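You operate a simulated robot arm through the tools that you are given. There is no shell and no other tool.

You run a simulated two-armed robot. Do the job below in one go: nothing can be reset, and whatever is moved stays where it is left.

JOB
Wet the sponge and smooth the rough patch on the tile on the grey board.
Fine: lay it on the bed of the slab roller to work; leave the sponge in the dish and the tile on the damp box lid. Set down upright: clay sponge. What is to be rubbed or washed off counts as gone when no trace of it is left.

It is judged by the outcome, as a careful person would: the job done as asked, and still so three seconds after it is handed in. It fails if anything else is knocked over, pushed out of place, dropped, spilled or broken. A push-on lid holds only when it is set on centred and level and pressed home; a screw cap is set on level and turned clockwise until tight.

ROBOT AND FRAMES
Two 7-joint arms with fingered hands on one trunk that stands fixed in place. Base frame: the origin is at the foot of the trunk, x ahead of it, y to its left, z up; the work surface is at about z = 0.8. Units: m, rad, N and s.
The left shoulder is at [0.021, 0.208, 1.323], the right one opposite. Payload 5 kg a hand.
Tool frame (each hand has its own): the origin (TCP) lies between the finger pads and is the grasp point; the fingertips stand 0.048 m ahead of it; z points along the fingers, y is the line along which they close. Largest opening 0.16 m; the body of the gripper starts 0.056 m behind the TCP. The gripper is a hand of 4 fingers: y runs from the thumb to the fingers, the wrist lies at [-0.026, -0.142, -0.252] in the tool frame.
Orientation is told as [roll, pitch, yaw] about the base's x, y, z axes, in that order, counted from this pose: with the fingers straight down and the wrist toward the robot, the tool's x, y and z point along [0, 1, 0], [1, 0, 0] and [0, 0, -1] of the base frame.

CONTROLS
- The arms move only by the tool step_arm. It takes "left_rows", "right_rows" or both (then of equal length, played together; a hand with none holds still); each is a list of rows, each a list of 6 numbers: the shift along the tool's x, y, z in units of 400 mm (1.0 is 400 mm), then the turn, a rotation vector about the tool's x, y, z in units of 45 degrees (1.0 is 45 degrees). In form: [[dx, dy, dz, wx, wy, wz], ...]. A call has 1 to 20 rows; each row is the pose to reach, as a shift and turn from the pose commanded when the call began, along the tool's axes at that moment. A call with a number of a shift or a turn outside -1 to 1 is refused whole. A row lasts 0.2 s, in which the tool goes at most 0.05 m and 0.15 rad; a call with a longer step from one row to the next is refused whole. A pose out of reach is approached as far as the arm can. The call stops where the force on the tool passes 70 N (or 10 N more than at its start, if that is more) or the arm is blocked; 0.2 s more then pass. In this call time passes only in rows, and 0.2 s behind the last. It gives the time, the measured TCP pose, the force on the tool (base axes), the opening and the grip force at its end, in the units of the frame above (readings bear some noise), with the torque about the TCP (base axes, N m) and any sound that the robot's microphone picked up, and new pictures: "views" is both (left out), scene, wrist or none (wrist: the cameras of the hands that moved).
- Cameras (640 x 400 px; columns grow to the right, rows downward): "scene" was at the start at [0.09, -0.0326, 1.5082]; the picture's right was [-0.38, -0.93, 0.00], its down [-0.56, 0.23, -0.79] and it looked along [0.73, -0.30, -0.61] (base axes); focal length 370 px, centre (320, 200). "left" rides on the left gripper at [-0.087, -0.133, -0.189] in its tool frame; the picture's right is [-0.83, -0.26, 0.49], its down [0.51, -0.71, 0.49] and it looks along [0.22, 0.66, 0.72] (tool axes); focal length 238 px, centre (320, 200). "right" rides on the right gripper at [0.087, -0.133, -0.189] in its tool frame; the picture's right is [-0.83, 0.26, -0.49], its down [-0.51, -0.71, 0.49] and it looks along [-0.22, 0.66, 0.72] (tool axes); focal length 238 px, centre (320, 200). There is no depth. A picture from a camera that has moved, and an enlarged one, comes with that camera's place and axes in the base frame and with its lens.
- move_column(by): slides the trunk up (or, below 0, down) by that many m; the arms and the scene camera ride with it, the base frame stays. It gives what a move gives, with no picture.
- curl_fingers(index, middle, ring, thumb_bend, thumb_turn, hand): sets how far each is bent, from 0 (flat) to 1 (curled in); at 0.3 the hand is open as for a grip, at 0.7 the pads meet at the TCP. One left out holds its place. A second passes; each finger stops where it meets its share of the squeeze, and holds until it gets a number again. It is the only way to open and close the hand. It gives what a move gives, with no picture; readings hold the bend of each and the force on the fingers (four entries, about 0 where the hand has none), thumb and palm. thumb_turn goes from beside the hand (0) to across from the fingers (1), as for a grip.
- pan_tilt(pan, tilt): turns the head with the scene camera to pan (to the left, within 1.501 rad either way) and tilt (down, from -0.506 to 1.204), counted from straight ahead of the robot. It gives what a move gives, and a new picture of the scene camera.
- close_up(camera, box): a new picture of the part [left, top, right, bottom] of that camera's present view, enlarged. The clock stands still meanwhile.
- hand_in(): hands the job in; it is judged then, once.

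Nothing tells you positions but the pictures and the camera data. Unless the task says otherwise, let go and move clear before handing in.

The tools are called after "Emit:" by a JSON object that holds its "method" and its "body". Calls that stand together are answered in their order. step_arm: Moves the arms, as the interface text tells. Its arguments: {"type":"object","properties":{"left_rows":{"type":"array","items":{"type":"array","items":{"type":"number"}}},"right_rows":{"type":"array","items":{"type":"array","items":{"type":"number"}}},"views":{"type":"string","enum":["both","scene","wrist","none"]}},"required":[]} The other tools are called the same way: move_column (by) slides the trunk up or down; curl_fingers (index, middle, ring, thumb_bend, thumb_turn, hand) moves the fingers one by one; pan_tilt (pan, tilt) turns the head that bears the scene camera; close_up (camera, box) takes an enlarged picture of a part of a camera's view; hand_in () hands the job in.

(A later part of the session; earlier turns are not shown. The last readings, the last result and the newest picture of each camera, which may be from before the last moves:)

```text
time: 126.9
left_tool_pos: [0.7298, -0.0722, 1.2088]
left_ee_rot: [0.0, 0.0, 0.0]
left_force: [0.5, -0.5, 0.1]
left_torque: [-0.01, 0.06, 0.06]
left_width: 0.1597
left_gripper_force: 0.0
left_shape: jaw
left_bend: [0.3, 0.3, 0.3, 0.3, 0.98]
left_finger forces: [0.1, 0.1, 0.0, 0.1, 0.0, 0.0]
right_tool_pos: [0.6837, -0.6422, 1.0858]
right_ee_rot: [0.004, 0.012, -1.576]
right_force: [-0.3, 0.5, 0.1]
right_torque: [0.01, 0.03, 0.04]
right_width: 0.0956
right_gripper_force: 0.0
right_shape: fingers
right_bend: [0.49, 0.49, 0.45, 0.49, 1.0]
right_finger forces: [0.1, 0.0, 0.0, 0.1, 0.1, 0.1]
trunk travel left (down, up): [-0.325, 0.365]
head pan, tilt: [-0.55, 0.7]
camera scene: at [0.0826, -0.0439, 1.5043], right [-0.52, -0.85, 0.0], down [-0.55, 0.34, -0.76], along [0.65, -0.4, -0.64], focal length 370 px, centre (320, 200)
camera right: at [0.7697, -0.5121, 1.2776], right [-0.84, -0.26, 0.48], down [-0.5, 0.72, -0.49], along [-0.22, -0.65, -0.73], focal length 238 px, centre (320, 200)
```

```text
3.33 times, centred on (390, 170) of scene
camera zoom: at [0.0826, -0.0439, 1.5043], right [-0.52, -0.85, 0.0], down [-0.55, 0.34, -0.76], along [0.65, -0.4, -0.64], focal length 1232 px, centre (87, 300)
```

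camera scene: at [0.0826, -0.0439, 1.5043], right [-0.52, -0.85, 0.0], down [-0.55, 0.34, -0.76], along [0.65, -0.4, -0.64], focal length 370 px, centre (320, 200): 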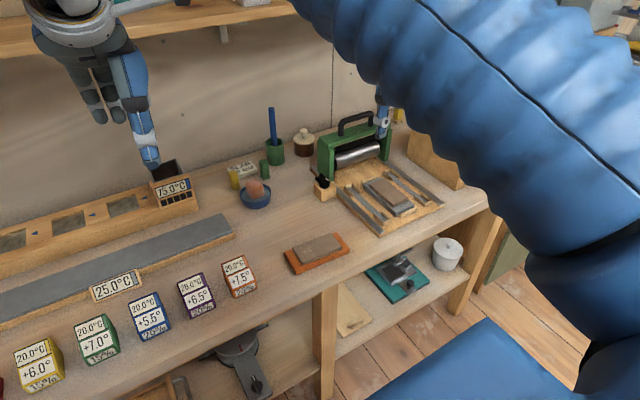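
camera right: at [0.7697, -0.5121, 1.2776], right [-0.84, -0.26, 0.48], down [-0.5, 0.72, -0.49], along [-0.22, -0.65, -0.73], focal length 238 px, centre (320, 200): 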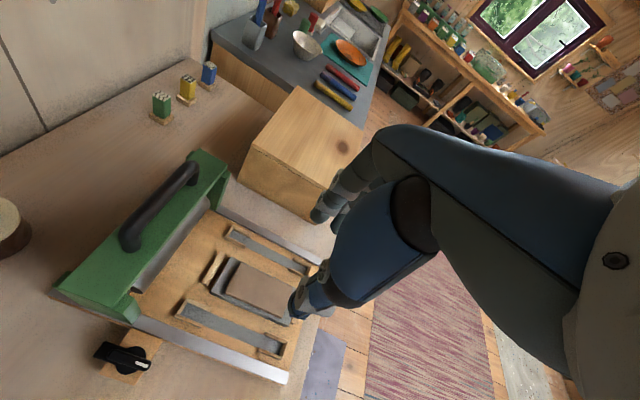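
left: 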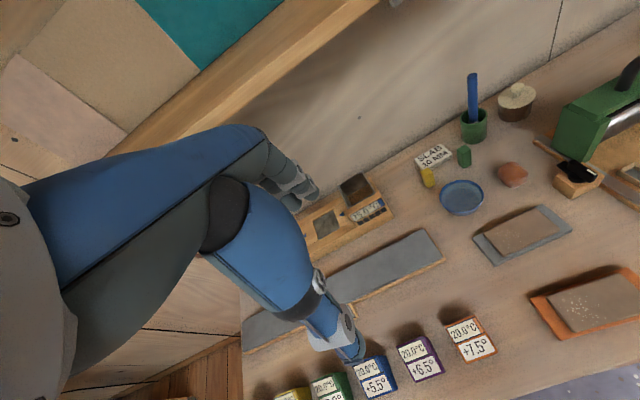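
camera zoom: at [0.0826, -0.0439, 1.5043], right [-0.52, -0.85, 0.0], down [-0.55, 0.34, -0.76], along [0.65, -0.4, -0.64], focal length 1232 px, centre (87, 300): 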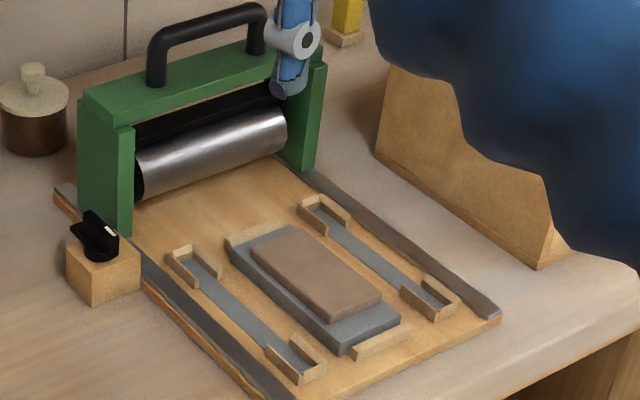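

The board is centred near (0.685,-0.646). I'll set the opening to about 0.074, shift slightly, and descend partway over its long edges.

Emit:
{"method": "curl_fingers", "body": {"hand": "right", "index": 0.54, "middle": 0.54, "ring": 0.54, "thumb_bend": 0.54}}

Emit:
{"method": "step_arm", "body": {"right_rows": [[0.04, 0.01, 0.1, -0.015, 0, -0.025], [0.04, 0.01, 0.2, -0.015, 0, -0.025], [0.04, 0.01, 0.3, -0.015, 0, -0.025], [0.04, 0.01, 0.39, -0.015, 0, -0.025]], "views": "both"}}

Emit:
{"method": "close_up", "body": {"camera": "right", "box": [200, 190, 350, 330]}}

Emit:
{"method": "close_up", "body": {"camera": "scene", "box": [340, 130, 440, 220]}}

```text
time: 127.9
left_tool_pos: [0.7307, -0.072, 1.2087]
left_ee_rot: [-0.002, 0.0, 0.0]
left_force: [0.7, 0.4, 0.1]
left_torque: [-0.01, -0.02, 0.0]
left_width: 0.1596
left_gripper_force: 0.0
left_shape: jaw
left_bend: [0.3, 0.3, 0.3, 0.3, 0.98]
left_finger forces: [0.1, 0.0, 0.0, 0.0, 0.0, 0.0]
right_tool_pos: [0.6842, -0.6429, 1.0859]
right_ee_rot: [0.004, 0.01, -1.574]
right_force: [-0.5, -0.5, 0.4]
right_torque: [-0.03, -0.01, 0.01]
right_width: 0.0755
right_gripper_force: 0.1
right_shape: fingers
right_bend: [0.54, 0.54, 0.54, 0.54, 1.0]
right_finger forces: [0.0, 0.0, 0.1, 0.1, 0.0, 0.0]
trunk travel left (down, up): [-0.325, 0.365]
head pan, tilt: [-0.55, 0.7]
```

```text
time: 128.9
left_tool_pos: [0.7319, -0.0732, 1.2092]
left_ee_rot: [-0.001, 0.0, 0.001]
left_force: [0.9, -0.3, 0.2]
left_torque: [0.01, 0.03, -0.01]
left_width: 0.1595
left_gripper_force: 0.0
left_shape: jaw
left_bend: [0.3, 0.3, 0.3, 0.3, 0.98]
left_finger forces: [0.0, 0.1, 0.0, 0.1, 0.0, 0.1]
right_tool_pos: [0.702, -0.6446, 0.9346]
right_ee_rot: [0.006, -0.002, -1.555]
right_force: [1.1, -0.7, 2.4]
right_torque: [0.08, 0.09, 0.04]
right_width: 0.0753
right_gripper_force: 0.1
right_shape: fingers
right_bend: [0.54, 0.54, 0.54, 0.54, 1.0]
right_finger forces: [0.1, 0.0, 0.1, 0.1, 0.0, 0.1]
trunk travel left (down, up): [-0.325, 0.365]
head pan, tilt: [-0.55, 0.7]
camera scene: at [0.0829, -0.0445, 1.5042], right [-0.52, -0.85, 0.0], down [-0.55, 0.34, -0.76], along [0.65, -0.4, -0.64], focal length 370 px, centre (320, 200)
camera right: at [0.7835, -0.5098, 1.1248], right [-0.83, -0.27, 0.48], down [-0.52, 0.7, -0.49], along [-0.2, -0.66, -0.72], focal length 238 px, centre (320, 200)
```

scene: 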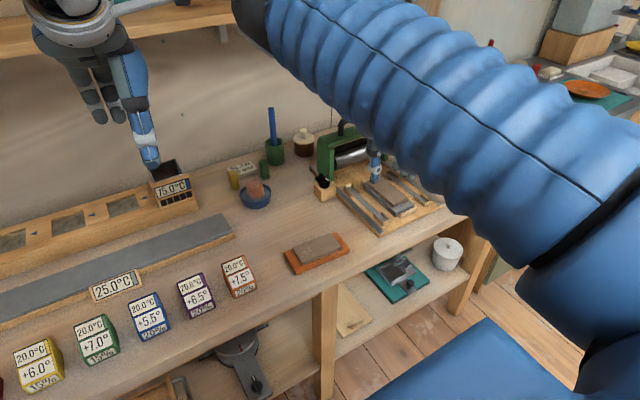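
right: 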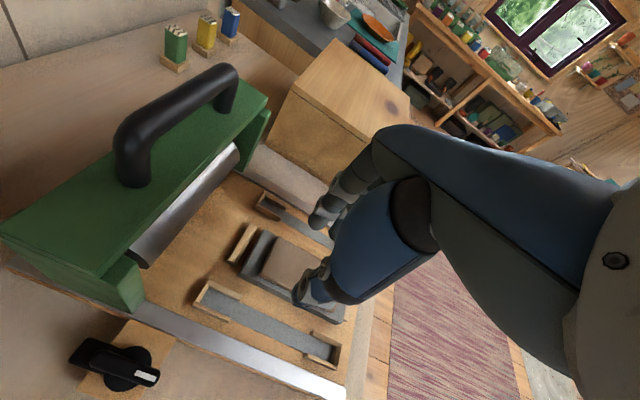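

```text
2.86 times, centred on (275, 260) of right
camera zoom: at [0.7835, -0.5098, 1.1248], right [-0.83, -0.27, 0.48], down [-0.52, 0.7, -0.49], along [-0.2, -0.66, -0.72], focal length 681 px, centre (449, 29)
```

zoom: 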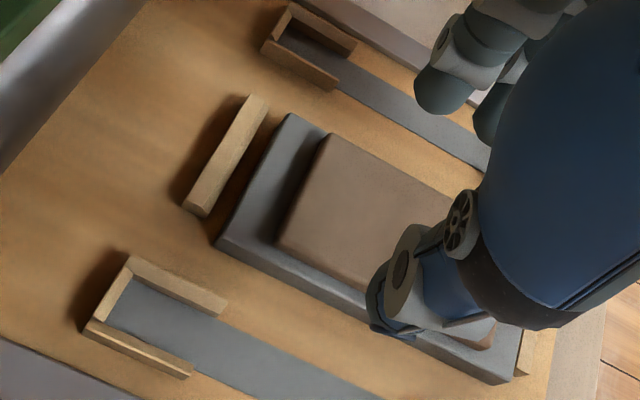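

```text
4.44 times, centred on (390, 175) of scene
camera zoom: at [0.0829, -0.0445, 1.5042], right [-0.52, -0.85, 0.0], down [-0.55, 0.34, -0.76], along [0.65, -0.4, -0.64], focal length 1643 px, centre (9, 311)
```

zoom: 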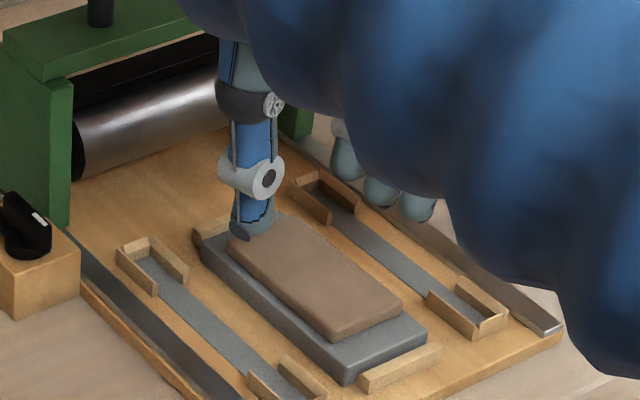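

Emit:
{"method": "step_arm", "body": {"right_rows": [[-0.003, 0.0075, 0.04, 0, 0, -0.02], [-0.003, 0.0075, 0.085, 0, 0, -0.02]], "views": "none"}}

Emit:
{"method": "close_up", "body": {"camera": "right", "box": [200, 190, 350, 330]}}

Emit:
{"method": "close_up", "body": {"camera": "scene", "box": [340, 130, 440, 220]}}

```text
time: 129.5
left_tool_pos: [0.7301, -0.0716, 1.2097]
left_ee_rot: [-0.001, 0.0, -0.001]
left_force: [-0.3, 0.2, -0.6]
left_torque: [0.04, 0.01, -0.03]
left_width: 0.1598
left_gripper_force: 0.2
left_shape: jaw
left_bend: [0.3, 0.3, 0.3, 0.3, 0.98]
left_finger forces: [0.1, 0.0, 0.0, 0.1, 0.1, 0.0]
right_tool_pos: [0.7001, -0.6469, 0.8987]
right_ee_rot: [0.002, 0.0, -1.538]
right_force: [0.0, 0.5, 1.3]
right_torque: [0.02, 0.02, -0.02]
right_width: 0.0753
right_gripper_force: 0.0
right_shape: fingers
right_bend: [0.54, 0.54, 0.54, 0.54, 1.0]
right_finger forces: [0.1, 0.0, 0.0, 0.0, 0.0, 0.0]
trunk travel left (down, up): [-0.325, 0.365]
head pan, tilt: [-0.55, 0.7]
```

```text
2.86 times, centred on (275, 260) of right
camera zoom: at [0.7807, -0.5113, 1.0893], right [-0.83, -0.29, 0.48], down [-0.53, 0.69, -0.49], along [-0.19, -0.66, -0.72], focal length 681 px, centre (449, 29)
```

zoom: 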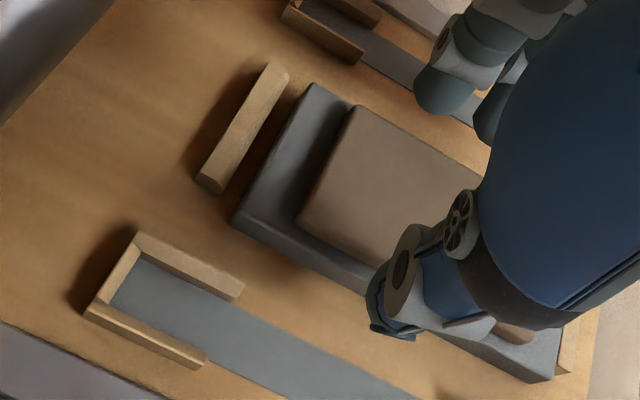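

```text
4.44 times, centred on (390, 175) of scene
camera zoom: at [0.0824, -0.0441, 1.5043], right [-0.52, -0.85, 0.0], down [-0.55, 0.34, -0.76], along [0.65, -0.4, -0.64], focal length 1643 px, centre (9, 311)
```

zoom: 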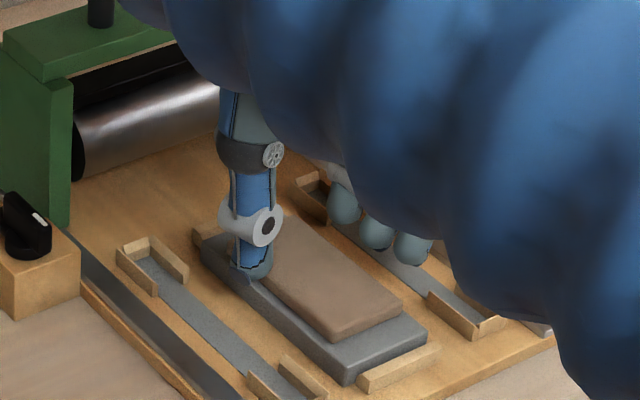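

Emit:
{"method": "step_arm", "body": {"right_rows": [[-0.01, 0, 0.015, 0, 0, 0], [-0.012, 0, 0.03, 0, 0, 0]], "views": "none"}}

Emit:
{"method": "step_arm", "body": {"right_rows": [[0, 0, 0.005, 0, 0, 0], [0, 0, 0.011, 0, 0, 0]], "views": "none"}}

Emit:
{"method": "close_up", "body": {"camera": "right", "box": [200, 190, 350, 330]}}

Emit:
{"method": "close_up", "body": {"camera": "scene", "box": [360, 150, 430, 210]}}

```text
time: 130.1
left_tool_pos: [0.7301, -0.0721, 1.2098]
left_ee_rot: [0.0, 0.0, 0.001]
left_force: [-0.2, -0.8, 0.3]
left_torque: [-0.03, 0.0, -0.04]
left_width: 0.1596
left_gripper_force: 0.0
left_shape: jaw
left_bend: [0.3, 0.3, 0.3, 0.3, 0.98]
left_finger forces: [0.0, 0.0, 0.0, 0.0, 0.0, 0.0]
right_tool_pos: [0.6941, -0.6472, 0.8861]
right_ee_rot: [0.004, -0.002, -1.537]
right_force: [1.0, 0.6, 0.7]
right_torque: [-0.01, 0.0, 0.01]
right_width: 0.0753
right_gripper_force: 0.0
right_shape: fingers
right_bend: [0.54, 0.54, 0.54, 0.54, 1.0]
right_finger forces: [0.1, 0.1, 0.1, 0.1, 0.0, 0.0]
trunk travel left (down, up): [-0.325, 0.365]
head pan, tilt: [-0.55, 0.7]
```

```text
time: 130.7
left_tool_pos: [0.7303, -0.0726, 1.2082]
left_ee_rot: [-0.001, 0.0, -0.002]
left_force: [0.0, 0.2, 0.0]
left_torque: [0.02, 0.01, 0.03]
left_width: 0.1593
left_gripper_force: 0.0
left_shape: jaw
left_bend: [0.3, 0.3, 0.3, 0.3, 0.98]
left_finger forces: [0.0, 0.1, 0.0, 0.0, 0.0, 0.0]
right_tool_pos: [0.6937, -0.6478, 0.8797]
right_ee_rot: [0.004, 0.0, -1.538]
right_force: [-0.1, -0.9, -0.1]
right_torque: [0.03, 0.01, 0.0]
right_width: 0.0756
right_gripper_force: 0.1
right_shape: fingers
right_bend: [0.54, 0.54, 0.54, 0.54, 1.0]
right_finger forces: [0.0, 0.0, 0.1, 0.0, 0.1, 0.1]
trunk travel left (down, up): [-0.325, 0.365]
head pan, tilt: [-0.55, 0.7]
```

```text
2.86 times, centred on (275, 260) of right
camera zoom: at [0.7748, -0.5121, 1.07], right [-0.83, -0.29, 0.48], down [-0.53, 0.69, -0.49], along [-0.19, -0.66, -0.72], focal length 681 px, centre (449, 29)
```

zoom: 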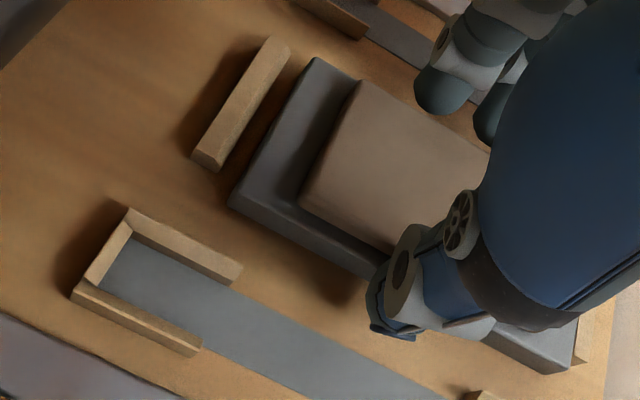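

```text
6.67 times, centred on (395, 180) of scene
camera zoom: at [0.0824, -0.0442, 1.5043], right [-0.52, -0.85, 0.0], down [-0.55, 0.34, -0.76], along [0.65, -0.4, -0.64], focal length 2464 px, centre (-180, 333)
```

zoom: 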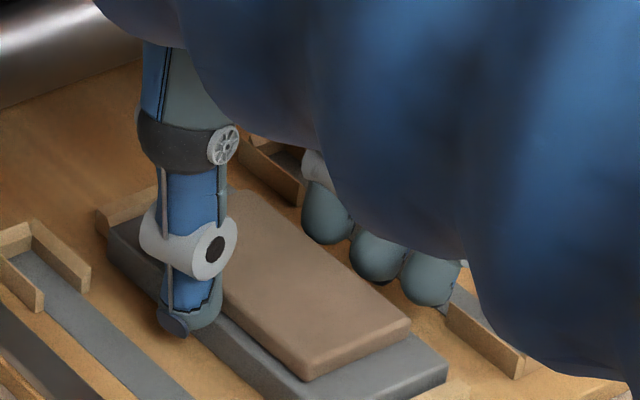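

Straddling the board with no contact. Closing on its long edges.

Emit:
{"method": "curl_fingers", "body": {"hand": "right", "index": 0.6, "middle": 0.6, "ring": 0.6, "thumb_bend": 0.6}}

Emit:
{"method": "close_up", "body": {"camera": "right", "box": [200, 190, 350, 330]}}

Emit:
{"method": "close_up", "body": {"camera": "scene", "box": [360, 150, 430, 210]}}

```text
time: 131.7
left_tool_pos: [0.7302, -0.0731, 1.2087]
left_ee_rot: [0.0, 0.0, -0.001]
left_force: [0.3, -0.6, 0.4]
left_torque: [-0.01, 0.01, 0.0]
left_width: 0.1596
left_gripper_force: 0.1
left_shape: jaw
left_bend: [0.3, 0.3, 0.3, 0.3, 0.98]
left_finger forces: [0.0, 0.0, 0.1, 0.0, 0.1, 0.1]
right_tool_pos: [0.6931, -0.6482, 0.88]
right_ee_rot: [0.003, 0.0, -1.537]
right_force: [1.8, -1.1, 1.5]
right_torque: [-0.17, -0.01, 0.06]
right_width: 0.066
right_gripper_force: 8.9
right_shape: fingers
right_bend: [0.57, 0.58, 0.59, 0.56, 1.0]
right_finger forces: [4.1, 4.4, 1.2, 0.0, 8.3, 0.1]
trunk travel left (down, up): [-0.325, 0.365]
head pan, tilt: [-0.55, 0.7]
```

```text
2.86 times, centred on (275, 260) of right
camera zoom: at [0.7748, -0.5121, 1.0702], right [-0.83, -0.29, 0.48], down [-0.53, 0.69, -0.49], along [-0.19, -0.66, -0.72], focal length 681 px, centre (449, 29)
```

zoom: 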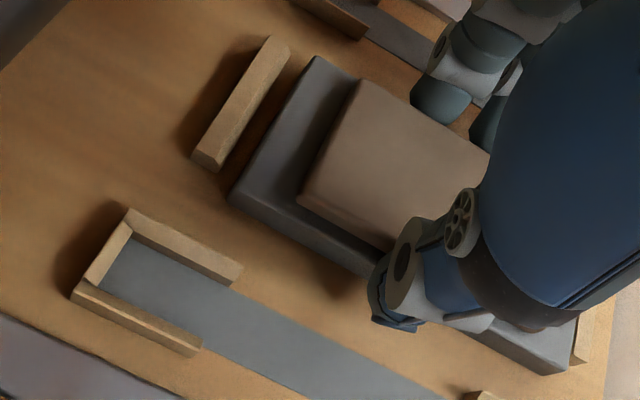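

```text
6.67 times, centred on (395, 180) of scene
camera zoom: at [0.0824, -0.0441, 1.5043], right [-0.52, -0.85, 0.0], down [-0.55, 0.34, -0.76], along [0.65, -0.4, -0.64], focal length 2464 px, centre (-180, 333)
```

zoom: 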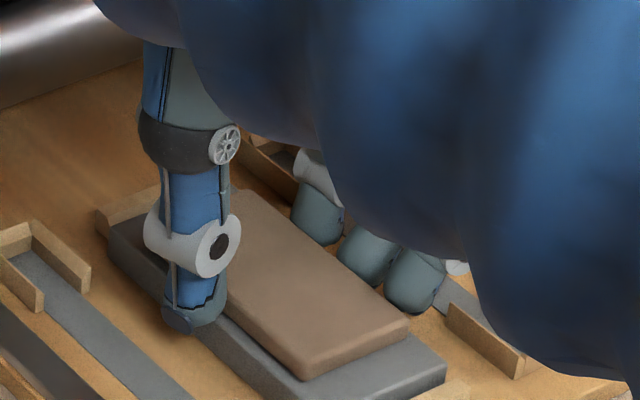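

Same hold as the first accidental one (0.066 m). Squeezing more and lifting slowly.

Emit:
{"method": "curl_fingers", "body": {"hand": "right", "index": 0.65, "middle": 0.65, "ring": 0.65, "thumb_bend": 0.66}}

Emit:
{"method": "step_arm", "body": {"right_rows": [[0, 0, -0.01, 0, 0, 0], [0, 0, -0.025, 0, 0, 0], [0, 0, -0.045, 0, 0, 0]], "views": "none"}}

Emit:
{"method": "close_up", "body": {"camera": "scene", "box": [350, 140, 440, 220]}}

Emit:
{"method": "close_up", "body": {"camera": "right", "box": [200, 190, 350, 330]}}

```text
time: 132.7
left_tool_pos: [0.73, -0.0724, 1.2088]
left_ee_rot: [0.0, 0.0, 0.001]
left_force: [-0.1, 0.5, 0.1]
left_torque: [0.01, 0.01, -0.01]
left_width: 0.1596
left_gripper_force: 0.0
left_shape: jaw
left_bend: [0.3, 0.3, 0.3, 0.3, 0.98]
left_finger forces: [0.1, 0.0, 0.0, 0.0, 0.1, 0.0]
right_tool_pos: [0.6944, -0.6476, 0.8808]
right_ee_rot: [0.002, 0.001, -1.537]
right_force: [1.6, -0.7, 2.2]
right_torque: [-0.07, -0.05, 0.15]
right_width: 0.065
right_gripper_force: 20.7
right_shape: fingers
right_bend: [0.59, 0.6, 0.62, 0.57, 1.0]
right_finger forces: [7.9, 8.4, 4.4, 0.0, 20.3, 0.1]
trunk travel left (down, up): [-0.325, 0.365]
head pan, tilt: [-0.55, 0.7]
```

```text
time: 133.5
left_tool_pos: [0.7307, -0.0732, 1.2097]
left_ee_rot: [0.0, 0.002, -0.001]
left_force: [-0.4, 0.4, -0.8]
left_torque: [0.0, -0.02, 0.02]
left_width: 0.1595
left_gripper_force: 0.1
left_shape: jaw
left_bend: [0.3, 0.3, 0.3, 0.3, 0.98]
left_finger forces: [0.0, 0.0, 0.0, 0.0, 0.0, 0.0]
right_tool_pos: [0.6933, -0.6463, 0.8985]
right_ee_rot: [0.003, -0.001, -1.539]
right_force: [-0.3, 0.1, -2.3]
right_torque: [-0.02, -0.06, 0.02]
right_width: 0.065
right_gripper_force: 19.3
right_shape: fingers
right_bend: [0.59, 0.61, 0.63, 0.57, 1.0]
right_finger forces: [9.8, 6.6, 3.5, 0.1, 19.6, 0.0]
trunk travel left (down, up): [-0.325, 0.365]
head pan, tilt: [-0.55, 0.7]
```

```text
5.00 times, centred on (395, 180) of scene
camera zoom: at [0.0823, -0.0441, 1.5043], right [-0.52, -0.85, 0.0], down [-0.55, 0.34, -0.76], along [0.65, -0.4, -0.64], focal length 1848 px, centre (-55, 300)
```

zoom: 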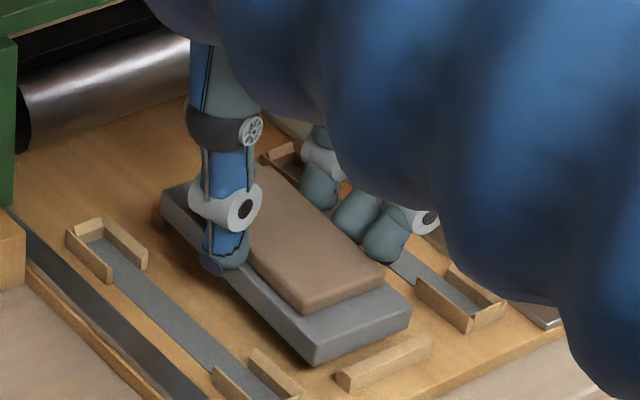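

```text
2.86 times, centred on (275, 260) of right
camera zoom: at [0.7748, -0.512, 1.0885], right [-0.83, -0.29, 0.48], down [-0.53, 0.69, -0.49], along [-0.19, -0.66, -0.72], focal length 681 px, centre (449, 29)
```

zoom: 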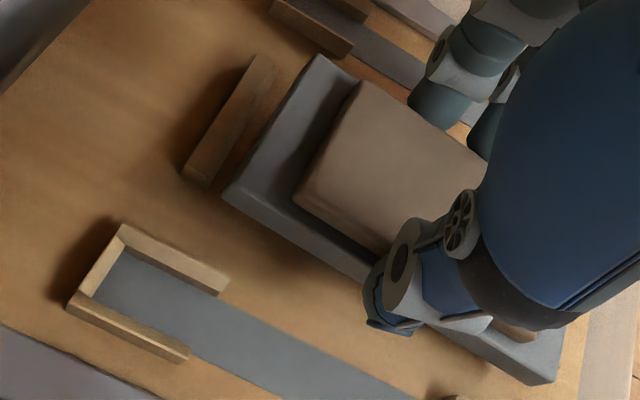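

The board lifts level and firmly held (20 N). Raising well above the damp box height and moving over its lid.

Emit:
{"method": "step_arm", "body": {"right_rows": [[0, 0, -0.1, 0, 0, 0], [0, 0, -0.22, 0, 0, 0], [0, 0, -0.34, 0, 0, 0], [0, 0, -0.46, 0, 0, 0]], "views": "none"}}

Emit:
{"method": "step_arm", "body": {"right_rows": [[0.005, 0.108, 0, 0, 0, -0.05], [0.01, 0.217, 0, 0, 0, -0.1], [0.015, 0.325, 0, 0, 0, -0.15], [0.02, 0.434, 0, 0, 0, -0.2], [0.025, 0.542, 0, 0, 0, -0.25], [0.029, 0.651, 0, 0, 0, -0.302]], "views": "both"}}

Emit:
{"method": "pan_tilt", "body": {"pan": -0.9, "tilt": 0.6}}

```text
time: 134.5
left_tool_pos: [0.729, -0.0705, 1.2105]
left_ee_rot: [0.001, -0.001, 0.001]
left_force: [-0.2, -0.4, 0.4]
left_torque: [-0.09, -0.05, 0.02]
left_width: 0.1597
left_gripper_force: 0.0
left_shape: jaw
left_bend: [0.3, 0.3, 0.3, 0.3, 0.98]
left_finger forces: [0.0, 0.1, 0.0, 0.0, 0.1, 0.0]
right_tool_pos: [0.6933, -0.6488, 1.081]
right_ee_rot: [0.002, -0.001, -1.54]
right_force: [-1.8, 2.0, -4.9]
right_torque: [-0.13, -0.2, 0.03]
right_width: 0.0648
right_gripper_force: 19.8
right_shape: fingers
right_bend: [0.59, 0.61, 0.63, 0.57, 1.0]
right_finger forces: [9.7, 6.6, 3.4, 0.0, 19.6, 0.0]
trunk travel left (down, up): [-0.325, 0.365]
head pan, tilt: [-0.55, 0.7]
```

```text
time: 135.9
left_tool_pos: [0.729, -0.0757, 1.2085]
left_ee_rot: [0.002, 0.0, -0.003]
left_force: [-1.7, -1.9, 1.1]
left_torque: [0.27, -0.12, 0.06]
left_width: 0.1595
left_gripper_force: 0.1
left_shape: jaw
left_bend: [0.3, 0.3, 0.3, 0.3, 0.98]
left_finger forces: [0.1, 0.1, 0.0, 0.0, 0.0, 0.1]
right_tool_pos: [0.7135, -0.9078, 1.0827]
right_ee_rot: [0.004, 0.003, -1.301]
right_force: [0.9, -1.4, -3.6]
right_torque: [0.0, -0.01, -0.02]
right_width: 0.0647
right_gripper_force: 19.7
right_shape: fingers
right_bend: [0.59, 0.61, 0.63, 0.57, 1.0]
right_finger forces: [9.7, 6.9, 3.1, 0.0, 19.5, 0.0]
trunk travel left (down, up): [-0.325, 0.365]
head pan, tilt: [-0.55, 0.7]
camera scene: at [0.0821, -0.0474, 1.5042], right [-0.52, -0.85, 0.0], down [-0.55, 0.34, -0.76], along [0.65, -0.4, -0.65], focal length 370 px, centre (320, 200)
camera right: at [0.7607, -0.7569, 1.2718], right [-0.74, -0.47, 0.48], down [-0.68, 0.55, -0.49], along [-0.03, -0.69, -0.72], focal length 238 px, centre (320, 200)
```

scene: 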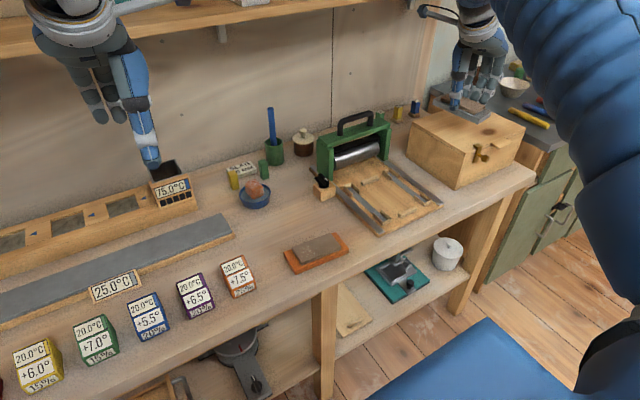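
right: 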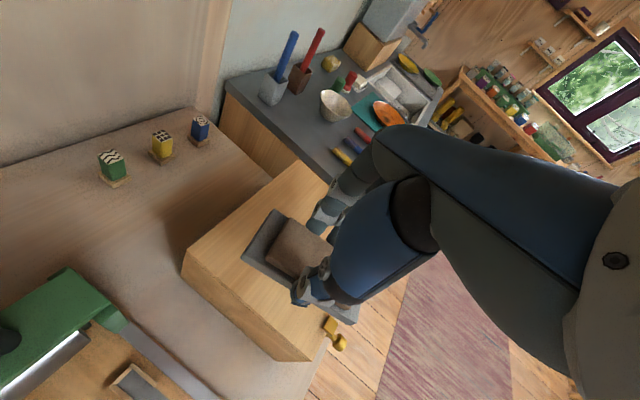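

```text
time: 136.7
left_tool_pos: [0.7306, -0.0722, 1.2097]
left_ee_rot: [0.0, 0.0, 0.001]
left_force: [-0.7, -0.4, 0.6]
left_torque: [-0.02, 0.01, -0.03]
left_width: 0.1596
left_gripper_force: 0.1
left_shape: jaw
left_bend: [0.3, 0.3, 0.3, 0.3, 0.98]
left_finger forces: [0.0, 0.0, 0.0, 0.1, 0.0, 0.1]
right_tool_pos: [0.7143, -0.9045, 1.085]
right_ee_rot: [0.002, -0.003, -1.3]
right_force: [1.1, -0.4, -2.9]
right_torque: [-0.02, -0.02, -0.01]
right_width: 0.0647
right_gripper_force: 19.5
right_shape: fingers
right_bend: [0.59, 0.61, 0.63, 0.57, 1.0]
right_finger forces: [9.7, 6.9, 3.1, 0.1, 19.5, 0.1]
trunk travel left (down, up): [-0.325, 0.365]
head pan, tilt: [-0.901, 0.6]
camera scene: at [0.0651, -0.0692, 1.5129], right [-0.78, -0.62, 0.0], down [-0.35, 0.44, -0.82], along [0.51, -0.65, -0.57], focal length 370 px, centre (320, 200)
```

scene: 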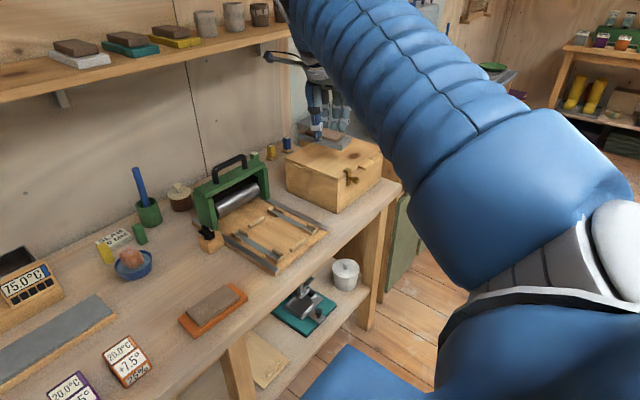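

The board is above the lid. Closer views to check its placement over the lid.

Emit:
{"method": "close_up", "body": {"camera": "scene", "box": [270, 80, 410, 220]}}

Emit:
{"method": "close_up", "body": {"camera": "right", "box": [170, 150, 380, 370]}}

```text
2.86 times, centred on (340, 150) of scene
camera zoom: at [0.0651, -0.0692, 1.5129], right [-0.78, -0.62, 0.0], down [-0.35, 0.44, -0.82], along [0.51, -0.65, -0.57], focal length 1056 px, centre (263, 343)
```

zoom: 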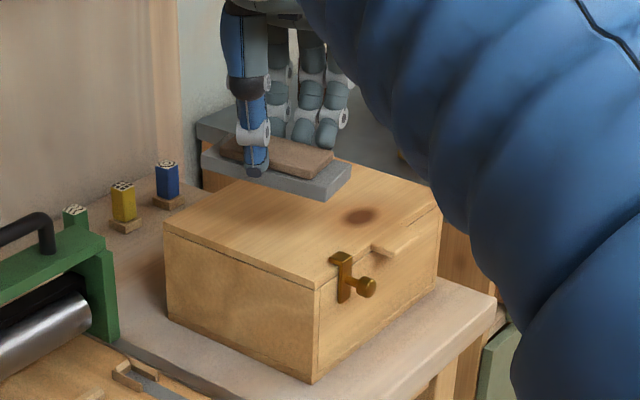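

```text
1.82 times, centred on (275, 260) of right
camera zoom: at [0.7613, -0.7536, 1.274], right [-0.74, -0.47, 0.48], down [-0.67, 0.55, -0.49], along [-0.03, -0.69, -0.72], focal length 433 px, centre (402, 91)
```

zoom: 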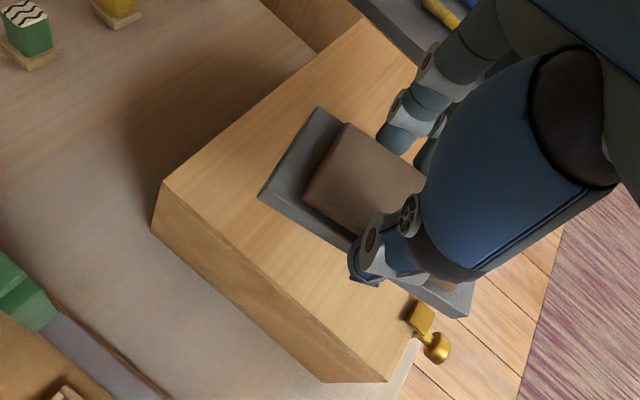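

The lid spans about x 0.60–0.82 and y from −0.842 outward, with the latch hook near (0.62,-0.906). I'll shift the board a bit away from the latch, square it more with the lid edge, and come lower.

Emit:
{"method": "step_arm", "body": {"right_rows": [[0.015, 0.001, 0.03, 0, 0, 0.1], [0.031, 0.002, 0.08, 0, 0, 0.191], [0.031, 0.002, 0.14, 0, 0, 0.191]], "views": "none"}}

Emit:
{"method": "close_up", "body": {"camera": "scene", "box": [280, 90, 400, 210]}}

Emit:
{"method": "close_up", "body": {"camera": "right", "box": [170, 150, 380, 370]}}

```text
time: 137.5
left_tool_pos: [0.7307, -0.0732, 1.209]
left_ee_rot: [-0.001, 0.002, 0.001]
left_force: [0.3, 0.0, 0.6]
left_torque: [0.0, 0.02, 0.02]
left_width: 0.1599
left_gripper_force: 0.2
left_shape: jaw
left_bend: [0.3, 0.3, 0.3, 0.3, 0.98]
left_finger forces: [0.0, 0.0, 0.0, 0.0, 0.0, 0.1]
right_tool_pos: [0.7259, -0.9071, 1.0268]
right_ee_rot: [0.006, 0.001, -1.452]
right_force: [-0.5, 0.0, -1.9]
right_torque: [0.03, 0.05, 0.01]
right_width: 0.0646
right_gripper_force: 19.2
right_shape: fingers
right_bend: [0.59, 0.61, 0.63, 0.57, 1.0]
right_finger forces: [9.7, 7.0, 3.1, 0.0, 19.6, 0.1]
trunk travel left (down, up): [-0.325, 0.365]
head pan, tilt: [-0.901, 0.6]
```

```text
3.33 times, centred on (340, 150) of scene
camera zoom: at [0.0652, -0.0702, 1.5129], right [-0.78, -0.62, 0.0], down [-0.35, 0.44, -0.82], along [0.51, -0.65, -0.57], focal length 1232 px, centre (253, 367)
```

zoom: 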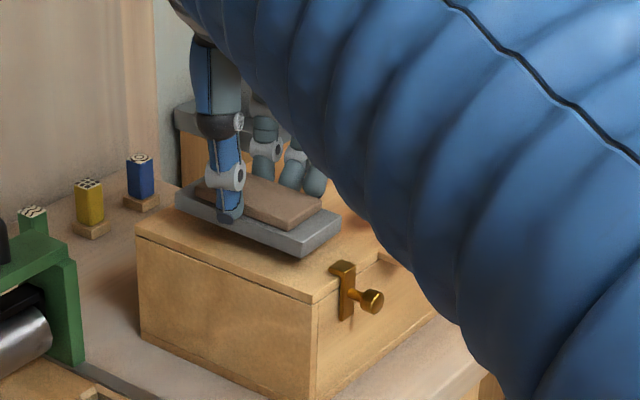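

```text
1.82 times, centred on (275, 260) of right
camera zoom: at [0.7945, -0.7646, 1.217], right [-0.8, -0.36, 0.48], down [-0.58, 0.64, -0.49], along [-0.14, -0.68, -0.72], focal length 433 px, centre (402, 91)
```

zoom: 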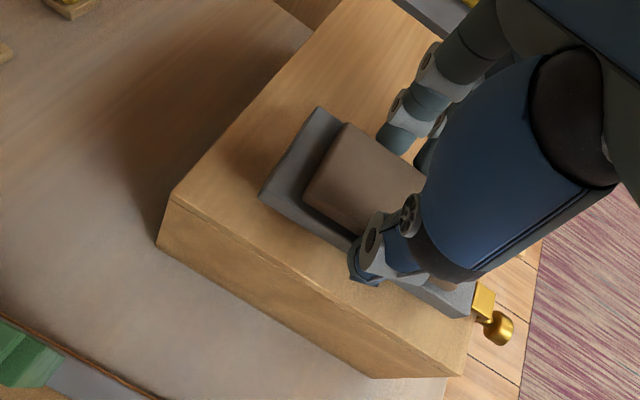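

It reaches comfortably. One more centimetre away from the latch, then lowering.

Emit:
{"method": "step_arm", "body": {"right_rows": [[0.028, -0.022, 0.0, 0, 0, 0], [0.028, -0.022, 0.025, 0, 0, 0], [0.028, -0.022, 0.045, 0, 0, 0]], "views": "none"}}

Emit:
{"method": "close_up", "body": {"camera": "scene", "box": [280, 90, 400, 210]}}

Emit:
{"method": "close_up", "body": {"camera": "right", "box": [200, 180, 380, 340]}}

```text
time: 138.3
left_tool_pos: [0.7305, -0.0706, 1.2096]
left_ee_rot: [0.0, 0.001, -0.002]
left_force: [0.3, -0.3, -0.9]
left_torque: [-0.04, -0.01, -0.01]
left_width: 0.1597
left_gripper_force: 0.0
left_shape: jaw
left_bend: [0.3, 0.3, 0.3, 0.3, 0.98]
left_finger forces: [0.0, 0.1, 0.0, 0.1, 0.1, 0.1]
right_tool_pos: [0.7356, -0.8957, 1.0084]
right_ee_rot: [0.004, -0.002, -1.45]
right_force: [-0.5, -0.7, -0.7]
right_torque: [-0.14, 0.21, 0.0]
right_width: 0.0643
right_gripper_force: 20.7
right_shape: fingers
right_bend: [0.59, 0.61, 0.63, 0.57, 1.0]
right_finger forces: [9.1, 7.6, 5.4, 0.0, 19.6, 0.1]
trunk travel left (down, up): [-0.325, 0.365]
head pan, tilt: [-0.901, 0.6]
```

```text
3.33 times, centred on (340, 150) of scene
camera zoom: at [0.0652, -0.0689, 1.513], right [-0.78, -0.62, 0.0], down [-0.35, 0.44, -0.82], along [0.51, -0.65, -0.57], focal length 1232 px, centre (253, 367)
```

zoom: 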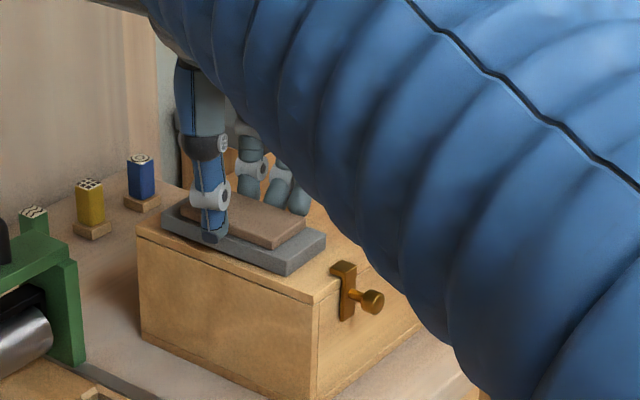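

```text
2.50 times, centred on (290, 260) of right
camera zoom: at [0.8047, -0.7528, 1.1985], right [-0.8, -0.36, 0.48], down [-0.59, 0.64, -0.49], along [-0.14, -0.68, -0.72], focal length 596 px, centre (395, 50)
```

zoom: 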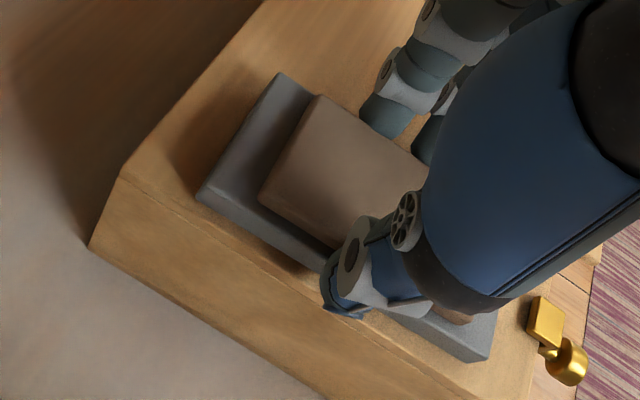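

Emit:
{"method": "step_arm", "body": {"right_rows": [[0, 0, 0.004, 0, 0, 0]], "views": "none"}}

Emit:
{"method": "step_arm", "body": {"right_rows": [[0, 0, 0.004, 0, 0, 0]], "views": "none"}}

Emit:
{"method": "close_up", "body": {"camera": "scene", "box": [300, 120, 370, 190]}}

```text
time: 138.7
left_tool_pos: [0.7306, -0.0718, 1.2079]
left_ee_rot: [-0.001, 0.001, 0.001]
left_force: [0.0, 0.2, -0.6]
left_torque: [0.0, 0.0, 0.02]
left_width: 0.1597
left_gripper_force: 0.1
left_shape: jaw
left_bend: [0.3, 0.3, 0.3, 0.3, 0.98]
left_finger forces: [0.0, 0.1, 0.1, 0.0, 0.0, 0.0]
right_tool_pos: [0.7363, -0.8956, 1.0075]
right_ee_rot: [0.005, -0.002, -1.45]
right_force: [-0.6, -1.4, 2.5]
right_torque: [-0.28, 0.4, 0.09]
right_width: 0.0648
right_gripper_force: 23.1
right_shape: fingers
right_bend: [0.59, 0.61, 0.63, 0.57, 1.0]
right_finger forces: [8.5, 8.7, 9.0, 0.0, 19.9, 0.1]
trunk travel left (down, up): [-0.325, 0.365]
head pan, tilt: [-0.901, 0.6]
```

```text
time: 139.1
left_tool_pos: [0.7303, -0.0709, 1.2095]
left_ee_rot: [-0.001, 0.002, 0.0]
left_force: [1.0, -0.1, -0.2]
left_torque: [0.03, 0.01, -0.01]
left_width: 0.1596
left_gripper_force: 0.1
left_shape: jaw
left_bend: [0.3, 0.3, 0.3, 0.3, 0.98]
left_finger forces: [0.0, 0.0, 0.0, 0.0, 0.1, 0.0]
right_tool_pos: [0.7364, -0.8947, 1.0055]
right_ee_rot: [0.004, 0.0, -1.45]
right_force: [1.5, -2.0, 6.9]
right_torque: [-0.45, 0.59, 0.21]
right_width: 0.0648
right_gripper_force: 25.2
right_shape: fingers
right_bend: [0.59, 0.61, 0.63, 0.57, 1.0]
right_finger forces: [7.6, 10.5, 12.2, 0.1, 20.3, 0.0]
trunk travel left (down, up): [-0.325, 0.365]
head pan, tilt: [-0.901, 0.6]
```

```text
5.71 times, centred on (335, 155) of scene
camera zoom: at [0.0645, -0.0686, 1.5131], right [-0.78, -0.62, 0.0], down [-0.35, 0.44, -0.83], along [0.51, -0.65, -0.56], focal length 2112 px, centre (234, 457)
```

zoom: 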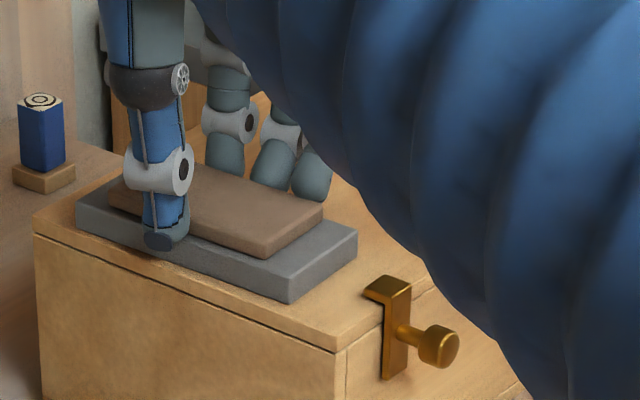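

The near far-right corner touches first, so the board is slightly tilted. I'll level it a little before releasing.

Emit:
{"method": "step_arm", "body": {"right_rows": [[0, 0, -0.001, -0.012, -0.015, 0], [0, 0, -0.001, -0.025, -0.03, 0]], "views": "none"}}

Emit:
{"method": "close_up", "body": {"camera": "scene", "box": [300, 120, 370, 190]}}

```text
time: 139.7
left_tool_pos: [0.7291, -0.0722, 1.2098]
left_ee_rot: [0.0, 0.001, -0.002]
left_force: [0.0, -0.3, 0.9]
left_torque: [0.02, 0.0, 0.03]
left_width: 0.1596
left_gripper_force: 0.1
left_shape: jaw
left_bend: [0.3, 0.3, 0.3, 0.3, 0.98]
left_finger forces: [0.0, 0.1, 0.0, 0.0, 0.0, 0.0]
right_tool_pos: [0.7376, -0.894, 1.0053]
right_ee_rot: [-0.019, -0.021, -1.451]
right_force: [3.2, -0.4, 7.0]
right_torque: [0.21, 0.16, 0.09]
right_width: 0.0648
right_gripper_force: 21.7
right_shape: fingers
right_bend: [0.59, 0.61, 0.63, 0.57, 1.0]
right_finger forces: [9.2, 8.2, 6.5, 0.0, 20.7, 0.0]
trunk travel left (down, up): [-0.325, 0.365]
head pan, tilt: [-0.901, 0.6]
```

```text
5.71 times, centred on (335, 155) of scene
camera zoom: at [0.0646, -0.0686, 1.513], right [-0.78, -0.62, 0.0], down [-0.35, 0.44, -0.82], along [0.51, -0.65, -0.57], focal length 2112 px, centre (234, 457)
```

zoom: 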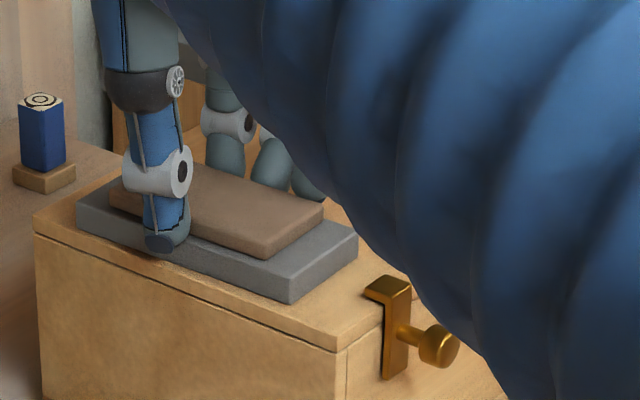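

Nearly flat. Easing off slightly and releasing.

Emit:
{"method": "step_arm", "body": {"right_rows": [[0, 0, -0.0025, 0.006, 0, 0]], "views": "none"}}

Emit:
{"method": "curl_fingers", "body": {"hand": "right", "index": 0.58, "middle": 0.58, "ring": 0.58, "thumb_bend": 0.57}}

Emit:
{"method": "curl_fingers", "body": {"hand": "right", "index": 0.53, "middle": 0.53, "ring": 0.53, "thumb_bend": 0.53}}

Emit:
{"method": "close_up", "body": {"camera": "scene", "box": [300, 120, 370, 190]}}

Emit:
{"method": "close_up", "body": {"camera": "right", "box": [200, 180, 380, 340]}}

```text
time: 140.1
left_tool_pos: [0.7306, -0.0722, 1.2092]
left_ee_rot: [0.001, -0.001, 0.001]
left_force: [0.5, -0.7, 0.6]
left_torque: [-0.02, -0.01, -0.01]
left_width: 0.1596
left_gripper_force: 0.2
left_shape: jaw
left_bend: [0.3, 0.3, 0.3, 0.3, 0.98]
left_finger forces: [0.1, 0.0, 0.0, 0.1, 0.0, 0.1]
right_tool_pos: [0.7368, -0.8941, 1.0056]
right_ee_rot: [-0.02, -0.015, -1.452]
right_force: [2.1, -0.1, 3.1]
right_torque: [0.11, 0.13, 0.02]
right_width: 0.0643
right_gripper_force: 22.0
right_shape: fingers
right_bend: [0.59, 0.61, 0.63, 0.57, 1.0]
right_finger forces: [9.2, 7.7, 6.0, 0.1, 20.5, 0.1]
trunk travel left (down, up): [-0.325, 0.365]
head pan, tilt: [-0.901, 0.6]
```

```text
time: 141.1
left_tool_pos: [0.7298, -0.0721, 1.2104]
left_ee_rot: [0.0, 0.001, -0.002]
left_force: [0.0, 0.5, 0.8]
left_torque: [0.0, 0.01, 0.0]
left_width: 0.1597
left_gripper_force: 0.1
left_shape: jaw
left_bend: [0.3, 0.3, 0.3, 0.3, 0.98]
left_finger forces: [0.1, 0.0, 0.0, 0.0, 0.0, 0.1]
right_tool_pos: [0.7364, -0.8936, 1.0063]
right_ee_rot: [-0.021, -0.014, -1.453]
right_force: [0.1, 1.6, 0.1]
right_torque: [0.03, 0.02, -0.03]
right_width: 0.0682
right_gripper_force: 1.3
right_shape: fingers
right_bend: [0.57, 0.57, 0.57, 0.55, 1.0]
right_finger forces: [0.9, 0.0, 0.0, 0.0, 1.8, 0.0]
trunk travel left (down, up): [-0.325, 0.365]
head pan, tilt: [-0.901, 0.6]
```

```text
time: 142.1
left_tool_pos: [0.7303, -0.0725, 1.209]
left_ee_rot: [-0.001, 0.0, 0.001]
left_force: [-0.3, 0.2, 0.0]
left_torque: [0.02, -0.02, 0.01]
left_width: 0.1595
left_gripper_force: 0.0
left_shape: jaw
left_bend: [0.3, 0.3, 0.3, 0.3, 0.98]
left_finger forces: [0.0, 0.0, 0.0, 0.0, 0.1, 0.0]
right_tool_pos: [0.7356, -0.8945, 1.0065]
right_ee_rot: [-0.019, -0.016, -1.451]
right_force: [-0.2, 0.5, -0.5]
right_torque: [0.02, 0.02, -0.02]
right_width: 0.0784
right_gripper_force: 0.0
right_shape: fingers
right_bend: [0.53, 0.53, 0.53, 0.53, 1.0]
right_finger forces: [0.0, 0.1, 0.1, 0.0, 0.0, 0.0]
trunk travel left (down, up): [-0.325, 0.365]
head pan, tilt: [-0.901, 0.6]
```

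```text
5.71 times, centred on (335, 155) of scene
camera zoom: at [0.0649, -0.0692, 1.513], right [-0.78, -0.62, 0.0], down [-0.35, 0.44, -0.82], along [0.51, -0.65, -0.57], focal length 2112 px, centre (234, 457)
```

zoom: 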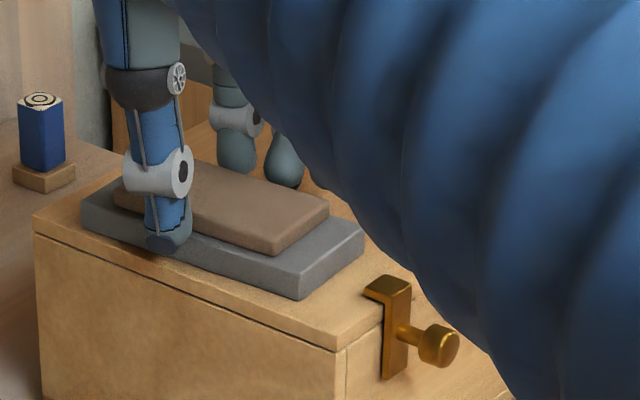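

```text
2.50 times, centred on (290, 260) of right
camera zoom: at [0.8098, -0.7495, 1.1916], right [-0.79, -0.35, 0.51], down [-0.6, 0.64, -0.49], along [-0.15, -0.69, -0.71], focal length 596 px, centre (395, 50)
```

zoom: 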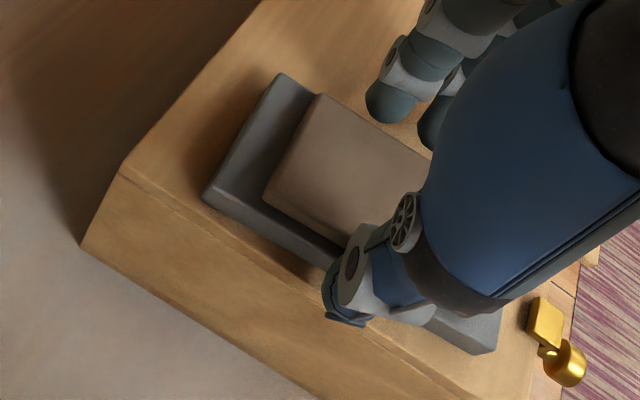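

Released with the board flat on the lid. Raising straight up and then backing away.

Emit:
{"method": "step_arm", "body": {"right_rows": [[0, 0, -0.05, 0, 0, 0], [0, 0, -0.15, 0, 0, 0], [0, 0, -0.26, 0, 0, 0], [0, 0, -0.37, 0, 0, 0], [0, -0.1, -0.4, 0, 0, 0], [0, -0.22, -0.4, 0, 0, 0], [0, -0.34, -0.4, 0, 0, 0], [0, -0.46, -0.4, 0, 0, 0], [0, -0.58, -0.4, 0, 0, 0]], "views": "both"}}

```text
time: 144.1
left_tool_pos: [0.7291, -0.0705, 1.2095]
left_ee_rot: [-0.002, 0.001, -0.001]
left_force: [0.4, 1.9, -0.1]
left_torque: [-0.16, 0.0, -0.05]
left_width: 0.1595
left_gripper_force: 0.1
left_shape: jaw
left_bend: [0.3, 0.3, 0.3, 0.3, 0.98]
left_finger forces: [0.1, 0.0, 0.0, 0.0, 0.0, 0.1]
right_tool_pos: [0.7084, -0.6612, 1.1661]
right_ee_rot: [-0.02, -0.016, -1.452]
right_force: [-0.5, -0.2, 1.6]
right_torque: [-0.03, -0.07, -0.01]
right_width: 0.079
right_gripper_force: 0.2
right_shape: fingers
right_bend: [0.53, 0.53, 0.53, 0.53, 1.0]
right_finger forces: [0.0, 0.0, 0.0, 0.1, 0.0, 0.1]
trunk travel left (down, up): [-0.325, 0.365]
head pan, tilt: [-0.901, 0.6]
camera scene: at [0.0642, -0.0667, 1.5131], right [-0.78, -0.62, 0.0], down [-0.35, 0.44, -0.83], along [0.51, -0.65, -0.56], focal length 370 px, centre (320, 200)
camera right: at [0.7822, -0.5156, 1.3521], right [-0.79, -0.35, 0.51], down [-0.59, 0.63, -0.49], along [-0.15, -0.69, -0.71], focal length 238 px, centre (320, 200)
```

scene: 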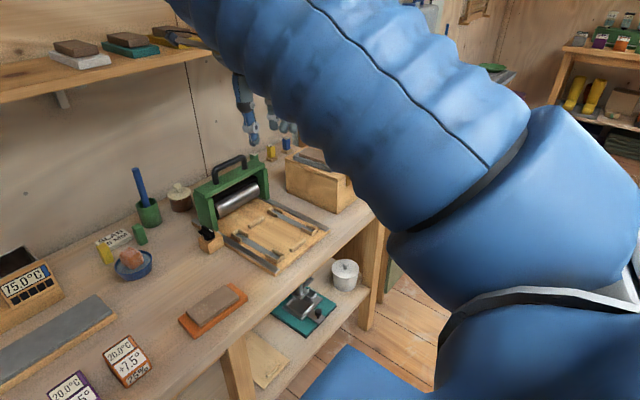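
right: 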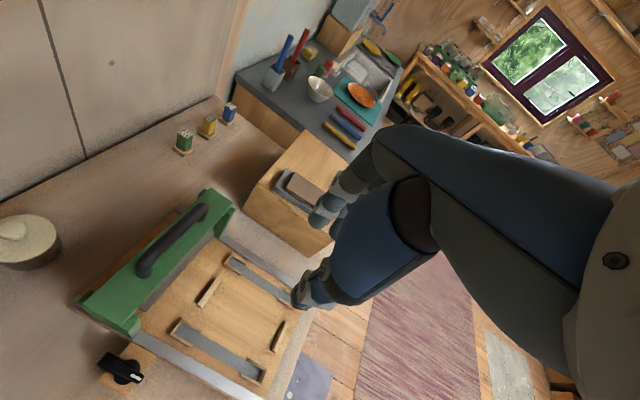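

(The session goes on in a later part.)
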